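You operate a simulated robot arm through the tools that you are given. There is no shell and no other tool. Be economical: measure what you need, move in short steps, check, and stop when the job is done.

Carry out the task below with a simulated robot arm. There is one attempt and no reset: what you move stays moved.

TASK
Slide the orange bowl along the table top until it stands next to the green scoop.
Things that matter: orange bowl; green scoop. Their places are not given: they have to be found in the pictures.

It is judged by the outcome, as a careful person would: the job done as asked, and still so three seconds after it is handed in. It fails if anything else is knocked over, pushed out of place, dropped, spilled or broken.

THE ROBOT
A 7-joint arm with a two-finger parallel gripper, fixed in place. Base frame: the origin is at the foot of the arm, x ahead of it, y to its left, z up; the work surface is at about z = 0. Lengths are in m, angles in degrees, forces in N, time in s.
With the tool pointing down near the work surface it reaches from about 0.22 to 0.58 m from the base axis. Its first joint turns from -66.0 to 66.0 degrees. Payload 2.5 kg.
Tool frame: the origin (TCP) lies between the finger pads and is the grasp point; the fingertips stand 0.023 m ahead of it; z points along the fingers, y is the line along which they close. The gripper opens to 0.094 m. The fingers are 0.038 m wide and 0.01 m thick; the gripper's body (0.054 by 0.096 m) begins 0.039 m behind the TCP.
Orientation is that of the tool frame in the base frame, as [roll, pitch, yaw] about the fixed x, y, z axes, in that order (R = Rz(yaw) Ry(pitch) Rx(roll)). With the fingers straight down and closing along the base's y, the tool's x points along the base's -x, its y along +y and its z along -z.

THE INTERFACE
- The arm moves only by the tool nudge_tool. Its argument "increments" is a list that holds one entry, the list of rows, each a list of 7 numbers: the gripper command, from -1 (fully open) to 1 (shut), values between in proportion, then the shift along the tool's x, y, z in units of 25 mm (1.0 is 25 mm), then the turn, a rotation vector about the tool's x, y, z in units of 5 degrees (1.0 is 5 degrees). In form: [[[gripper, tx, ty, tz, rx, ry, rz], ...]]. A call has 1 to 8 rows; each row shifts and turns the commanded pose from where the row before left it, along the tool's axes as they then stand. A call with a number of a shift or a turn outside -1 to 1 is refused whole. A row lasts 0.2 s, in which the tool goes at most 0.05 m and 8.6 degrees; a call with a longer step from one row to the next is refused whole, and so is a gripper value outside its range. A pose out of reach is approached as far as the arm can. The call stops where the force on the tool passes 40 N (or 10 N more than at its start, if that is more) or the arm is blocked; 0.2 s more then pass. The fingers move at their own pace (about 0.108 m/s each) and stop on an object; they squeeze with about 41 N. The grip force told is the motor's: it shows also when the fingers shut on nothing. Time passes only in rows, and 0.2 s behind the last, so rows that do not move let the fingers close. It gives the time, the measured TCP pose, the force on the tool (base axes), the opening and the grip force at its end, in the units of the frame above (readings bear some noise), and new pictures: "pictures" is both (left out), scene, wrist or none.
- Cameras (640 x 400 px; columns grow to the right, rows downward): "scene" is fixed at [0.1088, -0.402, 0.5462]; the picture's right is [0.90, -0.44, 0.00], its down [-0.25, -0.50, -0.83] and it looks along [0.37, 0.75, -0.56] (base axes); focal length 355 px, centre (320, 200). "wrist" rides on the gripper at [-0.039, 0, -0.044] in the tool frame; the picture's right is [0.00, -1.00, 0.00], its down [0.97, 0.00, -0.24] and it looks along [0.24, 0.00, 0.97] (tool axes); focal length 218 px, centre (320, 200).
- probe_pixels(camera, pixels): for up to 12 pixels [column, row] of the newest picture of that camera ("zoom" is the newest enlarged one), the place [x, y, z] in the base frame of the surface seen there, good to about 0.002 m. No time passes.
- inspect(camera, box): a new picture of the part [left, top, right, bottom] of that camera's present view, enlarged. No time passes.
- close_job(): hands the job in; it is judged then, once.

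Work in short steps. Measure before you move; look again where a grasp or a placing could have gone wrong, and mend it. You have 60 turns and 120 pictures in all, the two below and enlarged ones among them. Open the gripper and draw the arm clear of the work before you hand the job in, unless the task says otherwise; then end with one line.

The tools are called by a JSON object that holds its "method" and its "body". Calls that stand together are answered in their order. nudge_tool: Moves the arm, as the interface text tells. Its arguments: {"type":"object","properties":{"increments":{"type":"array"},"pictures":{"type":"string","enum":["both","scene","wrist","none"]}},"required":["increments"]} The other tools are called the same way: probe_pixels (camera, pixels) gives the place of the surface under pixels of a picture; inspect (camera, box) takes an enlarged picture of a part of a camera's view; close_job () hands the job in.

At the start:

```text
clock: 0.0
position: [0.3133, 0.1543, 0.1894]
ee_rot: [180.0, 0.1, 180.0]
force: [-0.9, -0.2, 0.0]
finger_gap: 0.094
gripper_force: 0.0
```

scene: 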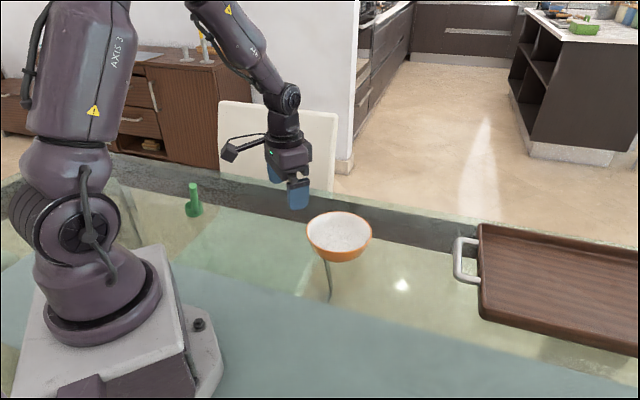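
wrist: 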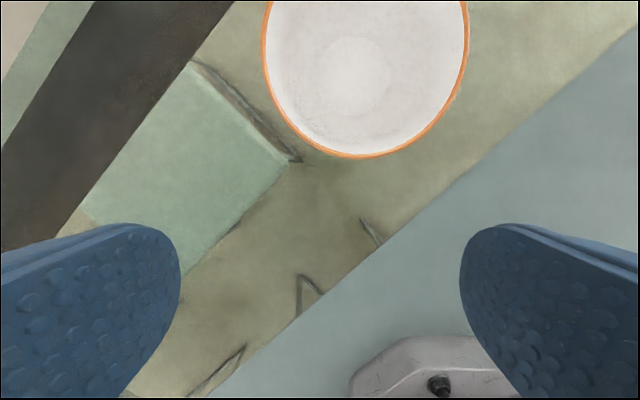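

The scene shows the bowl near (339,236) and the green scoop near (194,200). I'll zoom in and measure both.

{"method": "probe_pixels", "body": {"camera": "scene", "pixels": [[307, 228], [372, 232], [339, 212], [338, 247], [339, 235], [338, 260], [193, 185], [194, 211], [188, 210], [200, 209], [250, 240], [194, 222]]}}

{"method": "inspect", "body": {"camera": "scene", "box": [150, 150, 390, 300]}}

```text
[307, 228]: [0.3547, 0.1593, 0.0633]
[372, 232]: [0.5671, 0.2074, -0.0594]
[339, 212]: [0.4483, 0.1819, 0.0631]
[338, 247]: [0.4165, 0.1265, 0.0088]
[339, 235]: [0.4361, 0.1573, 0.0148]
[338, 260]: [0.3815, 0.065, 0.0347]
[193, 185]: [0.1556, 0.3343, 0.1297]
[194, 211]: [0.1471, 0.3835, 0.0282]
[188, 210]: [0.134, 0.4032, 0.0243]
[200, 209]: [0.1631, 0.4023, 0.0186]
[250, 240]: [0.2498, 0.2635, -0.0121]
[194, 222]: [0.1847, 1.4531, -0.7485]
```

```text
2.67 times, centred on (270, 225) of scene
```

zoom: 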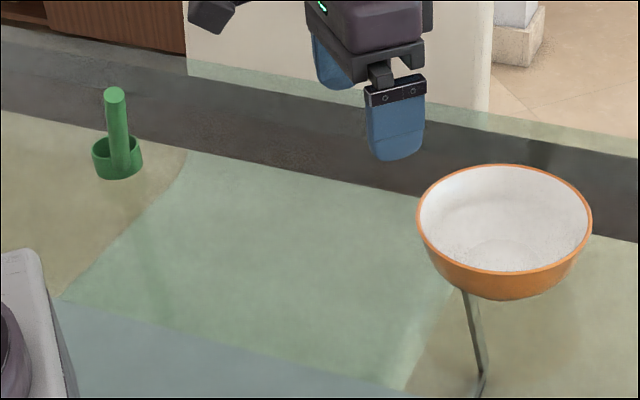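

The bowl's rim sits at z≈0.063 and the scoop is near (0.15, 0.39). I'll measure rim points, scoop extents and the table between them more exactly.

{"method": "probe_pixels", "body": {"camera": "zoom", "pixels": [[418, 222], [505, 166], [590, 215], [500, 272], [440, 258], [570, 258], [95, 160], [117, 178], [141, 160], [116, 90], [116, 188], [300, 220]]}}

{"method": "probe_pixels", "body": {"camera": "wrist", "pixels": [[264, 50], [360, 155], [466, 50], [280, 110], [450, 110], [365, 75], [200, 150], [290, 175], [250, 110], [190, 70], [100, 190], [330, 250]]}}

{"method": "probe_pixels", "body": {"camera": "zoom", "pixels": [[180, 170], [200, 200], [250, 280], [350, 250], [420, 320], [480, 340], [380, 200], [150, 200], [100, 220], [60, 180], [110, 240], [250, 220]]}}

```text
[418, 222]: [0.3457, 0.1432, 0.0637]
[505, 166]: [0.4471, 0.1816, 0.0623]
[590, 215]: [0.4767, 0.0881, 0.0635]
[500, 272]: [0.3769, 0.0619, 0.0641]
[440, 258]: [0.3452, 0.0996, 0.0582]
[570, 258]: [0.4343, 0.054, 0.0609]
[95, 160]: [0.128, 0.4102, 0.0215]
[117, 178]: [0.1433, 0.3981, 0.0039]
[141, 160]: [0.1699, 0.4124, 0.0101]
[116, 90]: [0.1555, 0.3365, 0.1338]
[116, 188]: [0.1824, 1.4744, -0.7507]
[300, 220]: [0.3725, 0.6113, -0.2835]
```

```text
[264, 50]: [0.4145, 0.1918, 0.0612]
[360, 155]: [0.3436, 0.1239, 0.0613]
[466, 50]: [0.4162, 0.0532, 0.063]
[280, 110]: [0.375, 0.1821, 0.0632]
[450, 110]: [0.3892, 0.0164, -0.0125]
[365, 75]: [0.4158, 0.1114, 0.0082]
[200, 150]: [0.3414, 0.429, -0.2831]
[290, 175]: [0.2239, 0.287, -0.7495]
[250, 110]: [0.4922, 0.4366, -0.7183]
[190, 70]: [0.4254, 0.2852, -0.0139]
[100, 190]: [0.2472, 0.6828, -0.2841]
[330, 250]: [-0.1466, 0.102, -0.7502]
```

```text
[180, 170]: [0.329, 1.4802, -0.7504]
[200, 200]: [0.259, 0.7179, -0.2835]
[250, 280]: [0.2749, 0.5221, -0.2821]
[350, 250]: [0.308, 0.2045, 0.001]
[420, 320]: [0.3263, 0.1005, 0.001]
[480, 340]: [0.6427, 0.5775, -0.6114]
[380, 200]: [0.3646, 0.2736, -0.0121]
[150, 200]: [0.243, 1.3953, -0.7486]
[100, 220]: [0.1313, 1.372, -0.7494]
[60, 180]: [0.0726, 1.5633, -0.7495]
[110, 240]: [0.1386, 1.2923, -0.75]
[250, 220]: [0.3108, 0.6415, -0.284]
```

The table is glass (some probes see through it). The bowl is centred about (0.412, 0.122) with rim radius 0.07. The scoop cup is at about (0.149, 0.417), radius 0.022, and its handle leans toward −y. I'll drag the bowl with closed fingers inside it to about (0.26, 0.39). First I move above the bowl's centre.

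{"method": "nudge_tool", "body": {"increments": [[[1, -0.99, -0.32, 0, 0, 0, 0], [1, -0.99, -0.32, 0, 0, 0, 0], [1, -0.99, -0.32, 0, 0, 0, 0], [1, -0.98, -0.33, 0, 0, 0, 0], [1, 0, 0, 0, 0, 0, -1], [1, 0, 0, 0, 0, 0, -1], [1, 0, 0, 0, 0, 0, -1]]], "pictures": "none"}}

{"method": "nudge_tool", "body": {"increments": [[[1, 0, 0, 0, 0, 0, -1], [1, 0, 0, 0, 0, 0, -1], [1, 0, 0, 0, 0, 0, -0.9], [1, 0, 0, 0, 0, 0, 0]]]}}

```text
clock: 1.6
position: [0.412, 0.1222, 0.1898]
ee_rot: [180.0, 0.0, -164.9]
force: [0.8, 0.2, -0.9]
finger_gap: 0.0001
gripper_force: 41.5
```

```text
clock: 2.6
position: [0.4129, 0.1235, 0.1885]
ee_rot: [180.0, 0.0, -150.5]
force: [-0.1, -0.9, 0.6]
finger_gap: 0.0
gripper_force: 40.9
```

scene: 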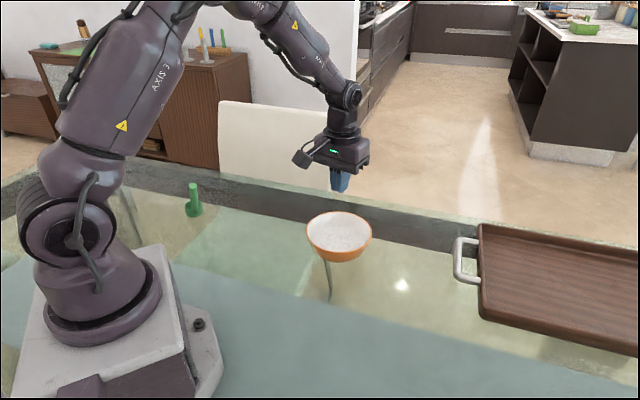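
wrist: 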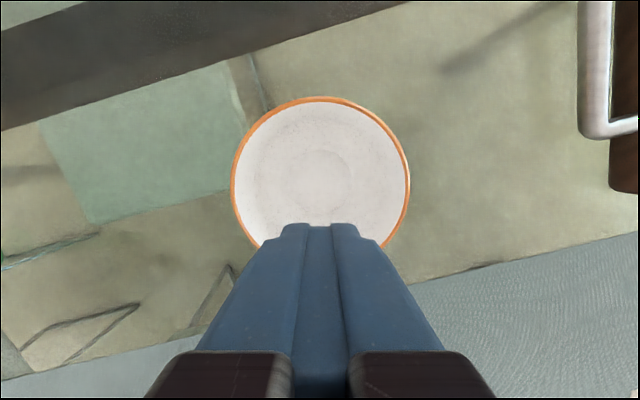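

I'm above the bowl's centre with the wide finger face across the push direction. Now I lower inside to TCP z≈0.052, which puts the tips at 0.029.

{"method": "nudge_tool", "body": {"increments": [[[1, 0, 0, 1, 0, 0, 0], [1, 0, 0, 1, 0, 0, 0], [1, 0, 0, 1, 0, 0, 0], [1, 0, 0, 1, 0, 0, 0], [1, 0, 0, 0.8, 0, 0, 0], [1, 0, 0, 0.7, 0, 0, 0], [1, 0, 0, 0, 0, 0, 0]]]}}

```text
clock: 4.2
position: [0.4101, 0.1232, 0.0506]
ee_rot: [-179.9, 0.0, -150.4]
force: [-0.1, 0.0, -0.4]
finger_gap: 0.0
gripper_force: 41.5
```

scene: 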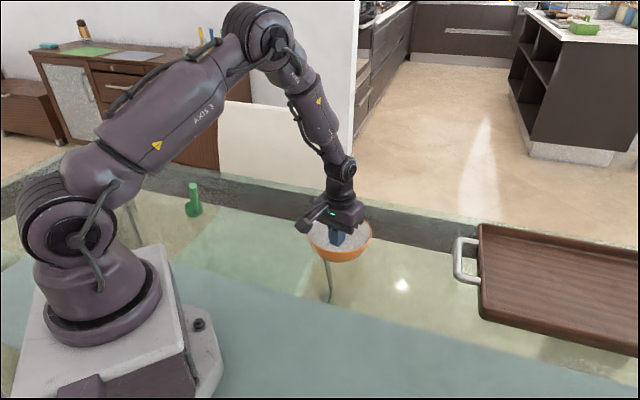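
wrist: 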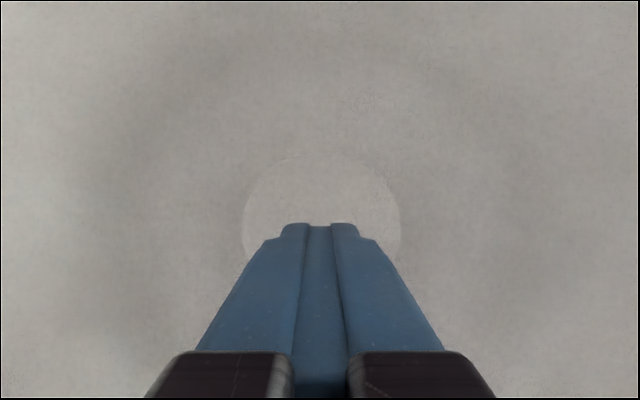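

The fingers are inside with no contact. I move slowly along tool +y until they meet the wall and drag the bowl a little.

{"method": "nudge_tool", "body": {"increments": [[[1, 0, 0.4, 0, 0, 0, 0], [1, 0, 0.4, 0, 0, 0, 0], [1, 0, 0.3, 0, 0, 0, 0], [1, 0, 0.3, 0, 0, 0, 0], [1, 0, 0.3, 0, 0, 0, 0], [1, 0, 0.3, 0, 0, 0, 0], [1, 0, 0.3, 0, 0, 0, 0], [1, 0, 0.3, 0, 0, 0, 0]]]}}

```text
clock: 6.0
position: [0.3796, 0.18, 0.0512]
ee_rot: [180.0, 0.1, -150.4]
force: [0.9, -1.8, 3.6]
finger_gap: 0.0
gripper_force: 41.2
```

scene: 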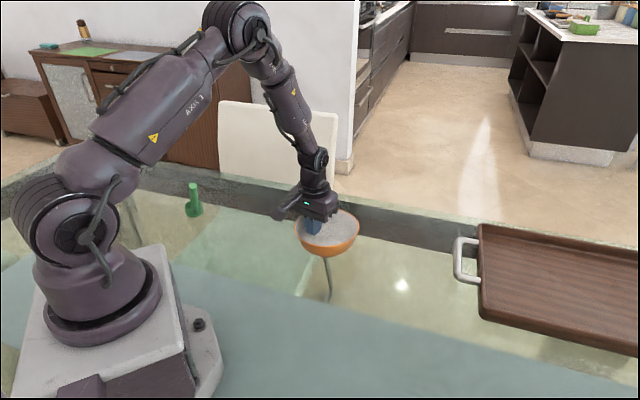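
wrist: 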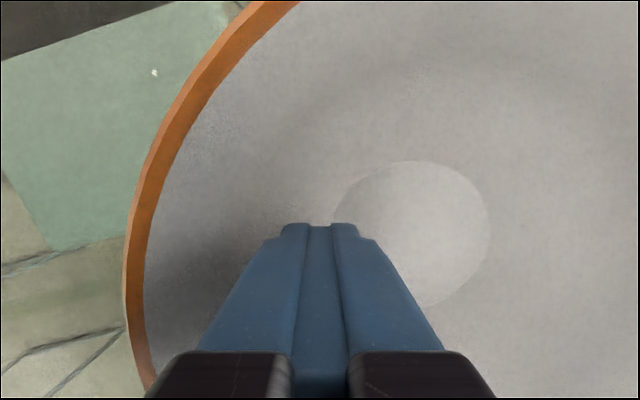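

The bowl is sliding with small forces. I check its position and whether it stays level.

{"method": "probe_pixels", "body": {"camera": "scene", "pixels": [[296, 231], [359, 227], [325, 247], [303, 244], [350, 243], [344, 211]]}}

{"method": "inspect", "body": {"camera": "scene", "box": [260, 180, 400, 270]}}

```text
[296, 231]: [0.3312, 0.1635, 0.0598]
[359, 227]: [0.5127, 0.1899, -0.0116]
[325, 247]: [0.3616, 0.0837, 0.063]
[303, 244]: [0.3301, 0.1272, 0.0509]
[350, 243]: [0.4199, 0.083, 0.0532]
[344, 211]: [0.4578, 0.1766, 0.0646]
```

```text
4.44 times, centred on (330, 225) of scene
```

zoom: 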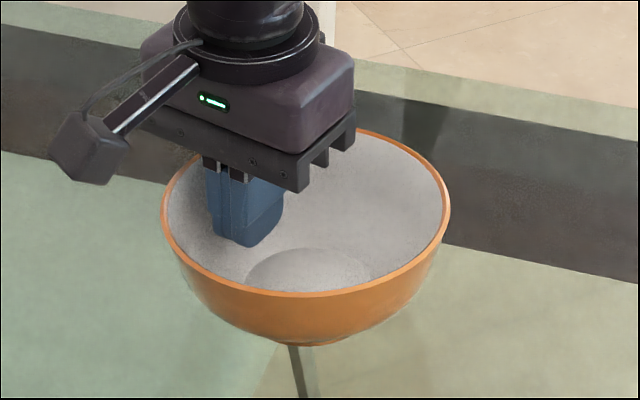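

The bowl is level and following. A block on the gripper's left side (zoom (85,150)) could come near the scoop handle, so I measure it.

{"method": "probe_pixels", "body": {"camera": "zoom", "pixels": [[85, 150], [60, 160], [95, 180], [120, 160], [90, 122], [163, 210], [310, 297], [450, 210], [370, 132], [230, 280], [430, 255], [180, 175]]}}

```text
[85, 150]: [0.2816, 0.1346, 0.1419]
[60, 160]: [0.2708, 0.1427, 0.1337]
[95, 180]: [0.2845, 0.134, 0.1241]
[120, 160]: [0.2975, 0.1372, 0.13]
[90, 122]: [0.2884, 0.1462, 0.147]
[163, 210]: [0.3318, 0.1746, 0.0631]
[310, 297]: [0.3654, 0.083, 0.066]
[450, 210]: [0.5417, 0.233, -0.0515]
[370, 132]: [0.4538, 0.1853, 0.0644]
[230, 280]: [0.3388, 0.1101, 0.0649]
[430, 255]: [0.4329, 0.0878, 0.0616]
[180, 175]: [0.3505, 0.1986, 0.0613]
```

The block sits 0.11 m out along tool +x at z 0.12–0.15, and it would come near the scoop handle at the end. I back off to the bowl's centre and turn the tool 90° so the block trails behind.

{"method": "nudge_tool", "body": {"increments": [[[1, 0, -0.7, 0, 0, 0, 0], [1, 0, -0.7, 0, 0, 0, 0], [1, 0, 0, 0, 0, 0, -1], [1, 0, 0, 0, 0, 0, -1], [1, 0, 0, 0, 0, 0, -1], [1, 0, 0, 0, 0, 0, -1], [1, 0, 0, 0, 0, 0, -1], [1, 0, 0, 0, 0, 0, -1]]], "pictures": "none"}}

{"method": "nudge_tool", "body": {"increments": [[[1, 0, 0, 0, 0, 0, -1], [1, 0, 0, 0, 0, 0, -1], [1, 0, 0, 0, 0, 0, -1], [1, 0, 0, 0, 0, 0, -1], [1, 0, 0, 0, 0, 0, -1], [1, 0, 0, 0, 0, 0, -1], [1, 0, 0, 0, 0, 0, -1], [1, 0, 0, 0, 0, 0, -1]]], "pictures": "none"}}

{"method": "nudge_tool", "body": {"increments": [[[1, 0, 0, 0, 0, 0, -1], [1, 0, 0, 0, 0, 0, -1], [1, 0, 0, 0, 0, 0, -1], [1, 0, 0, 0, 0, 0, -1], [1, 0, 0, 0, 0, 0, 0]]]}}

```text
clock: 7.8
position: [0.3963, 0.1476, 0.0511]
ee_rot: [179.9, 0.0, -120.4]
force: [0.2, 0.6, 0.1]
finger_gap: 0.0001
gripper_force: 40.5
```

```text
clock: 9.6
position: [0.3953, 0.1473, 0.0511]
ee_rot: [-179.9, 0.1, -80.3]
force: [1.5, -0.1, 0.2]
finger_gap: 0.0
gripper_force: 40.8
```

```text
clock: 10.8
position: [0.3967, 0.1481, 0.052]
ee_rot: [-180.0, -0.1, -60.3]
force: [-0.9, -0.1, 0.1]
finger_gap: 0.0001
gripper_force: 41.5
```

scene: 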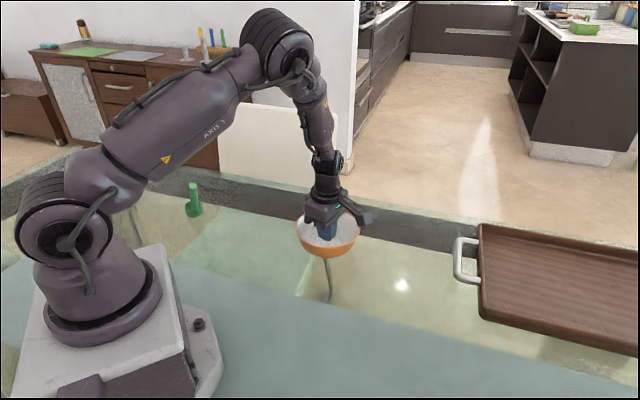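
wrist: 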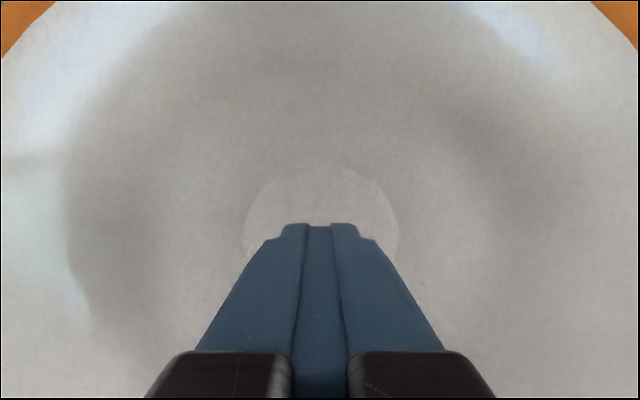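

The block now trails away from the scoop. I drag along tool −x in steps.

{"method": "nudge_tool", "body": {"increments": [[[1, -0.5, 0, 0, 0, 0, 0], [1, -0.4, 0, 0, 0, 0, 0], [1, -0.4, 0, 0, 0, 0, 0], [1, -0.4, 0, 0, 0, 0, 0], [1, -0.5, 0, 0, 0, 0, 0], [1, -0.5, 0, 0, 0, 0, 0], [1, -0.5, 0, 0, 0, 0, 0], [1, -0.5, 0, 0, 0, 0, 0]]], "pictures": "scene"}}

```text
clock: 12.6
position: [0.3518, 0.2296, 0.051]
ee_rot: [-179.9, 0.0, -60.4]
force: [1.5, -1.9, 3.3]
finger_gap: 0.0
gripper_force: 41.1
```

scene: 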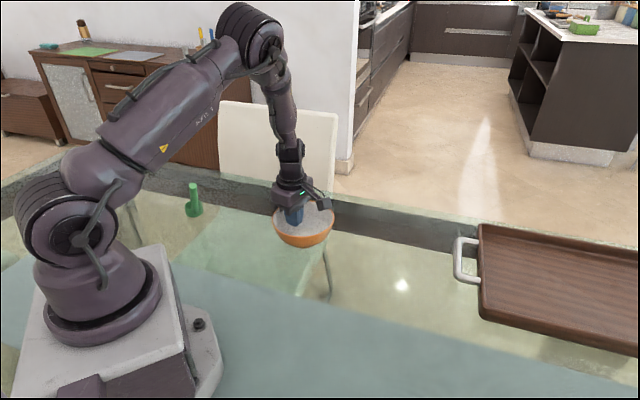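

It's following well with about 3 N. I continue about 0.11 m more.

{"method": "nudge_tool", "body": {"increments": [[[1, -0.4, 0, 0, 0, 0, 0], [1, -0.6, 0, 0, 0, 0, 0], [1, -0.6, 0, 0, 0, 0, 0], [1, -0.6, 0, 0, 0, 0, 0], [1, -0.6, 0, 0, 0, 0, 0], [1, -0.6, 0, 0, 0, 0, 0], [1, -0.6, 0, 0, 0, 0, 0], [1, -0.4, 0, 0, 0, 0, 0]]], "pictures": "scene"}}

{"method": "inspect", "body": {"camera": "scene", "box": [150, 140, 342, 260]}}

```text
clock: 14.4
position: [0.2971, 0.3251, 0.0505]
ee_rot: [-179.9, -0.1, -60.6]
force: [1.4, -1.7, 2.7]
finger_gap: 0.0
gripper_force: 40.9
```

scene: 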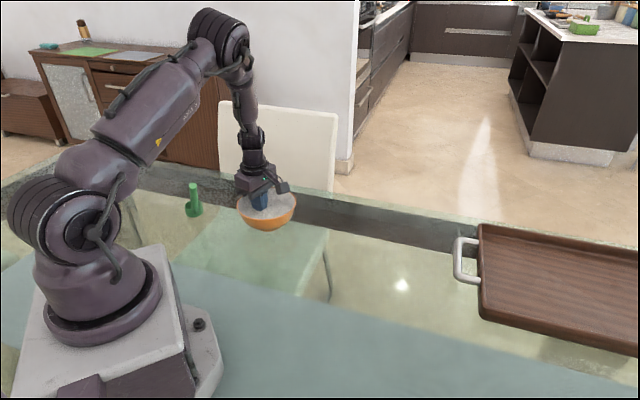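

```text
3.33 times, centred on (246, 200) of scene
```

zoom: 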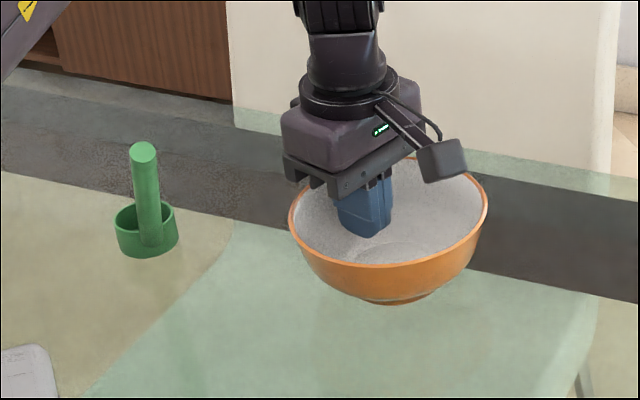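

I measure the bowl rim and the scoop cup and handle for the final stretch.

{"method": "probe_pixels", "body": {"camera": "zoom", "pixels": [[290, 220], [380, 266], [320, 255], [486, 205], [440, 252], [143, 150], [145, 190], [148, 235], [117, 222], [177, 222], [148, 255], [166, 208]]}}

```text
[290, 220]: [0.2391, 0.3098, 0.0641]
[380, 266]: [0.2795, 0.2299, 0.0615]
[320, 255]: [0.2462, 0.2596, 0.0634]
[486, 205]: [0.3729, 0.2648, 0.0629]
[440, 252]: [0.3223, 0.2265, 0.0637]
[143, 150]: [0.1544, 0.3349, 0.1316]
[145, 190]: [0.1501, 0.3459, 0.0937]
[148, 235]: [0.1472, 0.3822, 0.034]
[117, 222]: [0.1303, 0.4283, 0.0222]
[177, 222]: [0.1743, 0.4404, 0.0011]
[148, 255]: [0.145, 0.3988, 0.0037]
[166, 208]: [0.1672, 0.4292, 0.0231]
```

The bowl is centred at (0.308, 0.294) and the scoop cup at about (0.149, 0.416). A further 0.107 m leaves a rim gap of about 1.8 cm. I do 0.08 m first, then check.

{"method": "nudge_tool", "body": {"increments": [[[1, -0.4, 0, 0, 0, 0, 0], [1, -0.5, 0, 0, 0, 0, 0], [1, -0.5, 0, 0, 0, 0, 0], [1, -0.5, 0, 0, 0, 0, 0], [1, -0.5, 0, 0, 0, 0, 0], [1, -0.4, 0, 0, 0, 0, 0], [1, -0.4, 0, 0, 0, 0, 0]]], "pictures": "scene"}}

{"method": "inspect", "body": {"camera": "scene", "box": [150, 140, 342, 260]}}

```text
clock: 16.0
position: [0.2585, 0.3958, 0.0502]
ee_rot: [-179.9, -0.1, -60.5]
force: [2.1, -1.1, 3.4]
finger_gap: 0.0
gripper_force: 41.1
```

scene: 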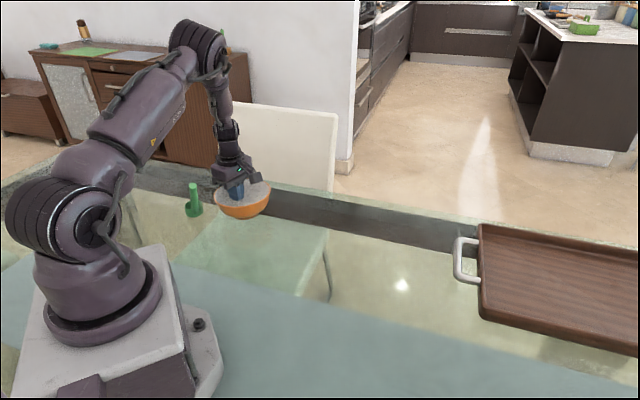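

```text
3.33 times, centred on (246, 200) of scene
```

zoom: 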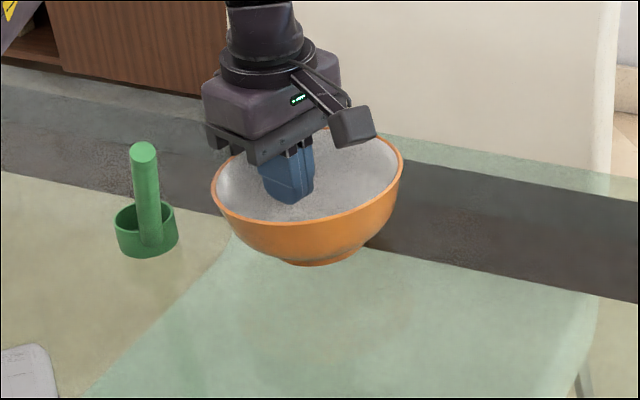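

Still level and clear of the scoop. I move the last ~2.6 cm.

{"method": "nudge_tool", "body": {"increments": [[[1, -0.3, 0, 0, 0, 0, 0], [1, -0.3, 0, 0, 0, 0, 0], [1, -0.25, 0, 0, 0, 0, 0], [1, -0.2, 0, 0, 0, 0, 0], [1, 0, 0, 0, 0, 0, 0]]], "pictures": "scene"}}

{"method": "inspect", "body": {"camera": "scene", "box": [150, 140, 342, 260]}}

```text
clock: 17.2
position: [0.2446, 0.4167, 0.0508]
ee_rot: [179.9, 0.0, -60.5]
force: [0.1, -2.2, 2.3]
finger_gap: 0.0
gripper_force: 41.0
```

scene: 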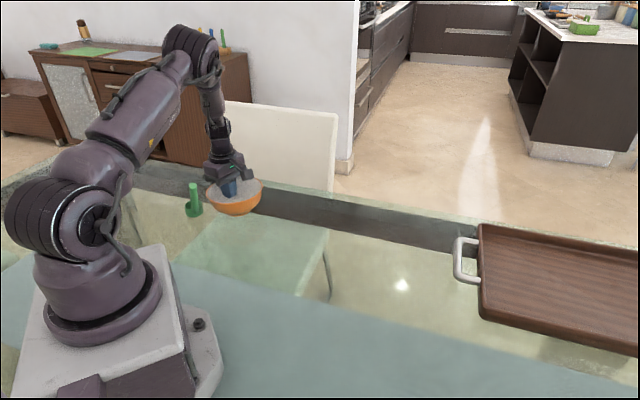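

```text
3.33 times, centred on (246, 200) of scene
```

zoom: 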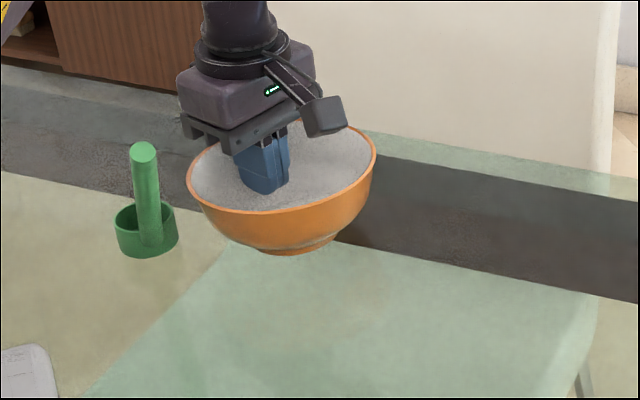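

The bowl now stands right beside the scoop with a small gap. I measure that gap from the rim.

{"method": "probe_pixels", "body": {"camera": "zoom", "pixels": [[188, 180], [280, 213], [376, 155], [340, 198], [215, 204], [166, 208], [148, 255], [143, 150]]}}

```text
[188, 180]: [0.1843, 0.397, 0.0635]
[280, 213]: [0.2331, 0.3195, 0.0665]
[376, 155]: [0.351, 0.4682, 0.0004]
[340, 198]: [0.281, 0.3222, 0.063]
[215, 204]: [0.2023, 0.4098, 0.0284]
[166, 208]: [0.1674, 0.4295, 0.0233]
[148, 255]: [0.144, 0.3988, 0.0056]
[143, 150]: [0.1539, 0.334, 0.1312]
```

The rim-to-cup gap is about 1.5 cm and the scoop hasn't moved. I back off to the bowl's centre and lift straight out.

{"method": "nudge_tool", "body": {"increments": [[[1, 0.6, 0, 0, 0, 0, 0], [1, 0.5, 0, 0, 0, 0, 0], [1, 0, 0, -1, 0, 0, 0], [1, 0, 0, -1, 0, 0, 0], [1, 0, 0, -1, 0, 0, 0], [1, 0, 0, -1, 0, 0, 0], [1, 0, 0, -1, 0, 0, 0], [1, 0, 0, -1, 0, 0, 0]]], "pictures": "none"}}

{"method": "nudge_tool", "body": {"increments": [[[-1, 1, 0, 0, 0, 0, 0], [-1, 1, 0, 0, 0, 0, 0], [-1, 1, 0, 0, 0, 0, 0], [-1, 1, 0, 0, 0, 0, 0], [-1, 1, 0, 0, 0, 0, 0], [-1, 1, 0, 0, 0, 0, 0], [-1, 0, 0, 0, 0, 0, 0]]], "pictures": "scene"}}

{"method": "inspect", "body": {"camera": "scene", "box": [150, 140, 342, 260]}}

```text
clock: 19.0
position: [0.2603, 0.394, 0.2005]
ee_rot: [-179.9, 0.0, -60.5]
force: [0.2, 0.5, -0.4]
finger_gap: 0.0004
gripper_force: 41.2
```

```text
clock: 20.6
position: [0.3326, 0.2621, 0.2014]
ee_rot: [-179.9, 0.0, -60.6]
force: [-0.5, 0.6, -0.1]
finger_gap: 0.0937
gripper_force: 0.0
```

scene: 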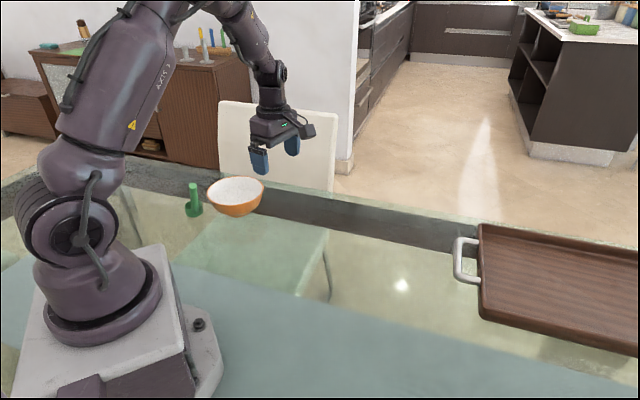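

```text
3.33 times, centred on (246, 200) of scene
```

zoom: 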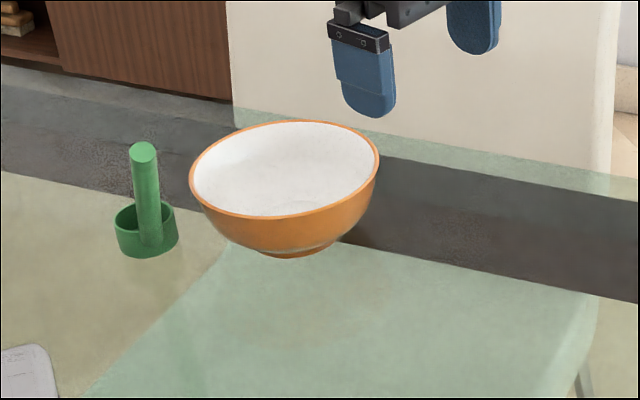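

The gripper is open and clear. I check the bowl is level.

{"method": "probe_pixels", "body": {"camera": "zoom", "pixels": [[191, 180], [285, 215], [377, 158], [300, 122], [235, 130], [345, 200], [205, 205]]}}

```text
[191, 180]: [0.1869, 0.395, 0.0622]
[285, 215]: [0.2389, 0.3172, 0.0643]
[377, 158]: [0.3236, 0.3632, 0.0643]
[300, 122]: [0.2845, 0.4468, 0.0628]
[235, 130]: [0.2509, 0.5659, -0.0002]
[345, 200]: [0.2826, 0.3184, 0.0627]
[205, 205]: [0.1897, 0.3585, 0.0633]
```

The rim is level at z≈0.063 all round, and the bowl stands about 1.5 cm from the scoop, which hasn't moved.

{"method": "close_job", "body": {}}

```text
The job is handed in.
```

I slid the orange bowl along the table. It now stands upright about 1.5 cm from the green scoop, nothing else was moved, and the arm is open and clear.
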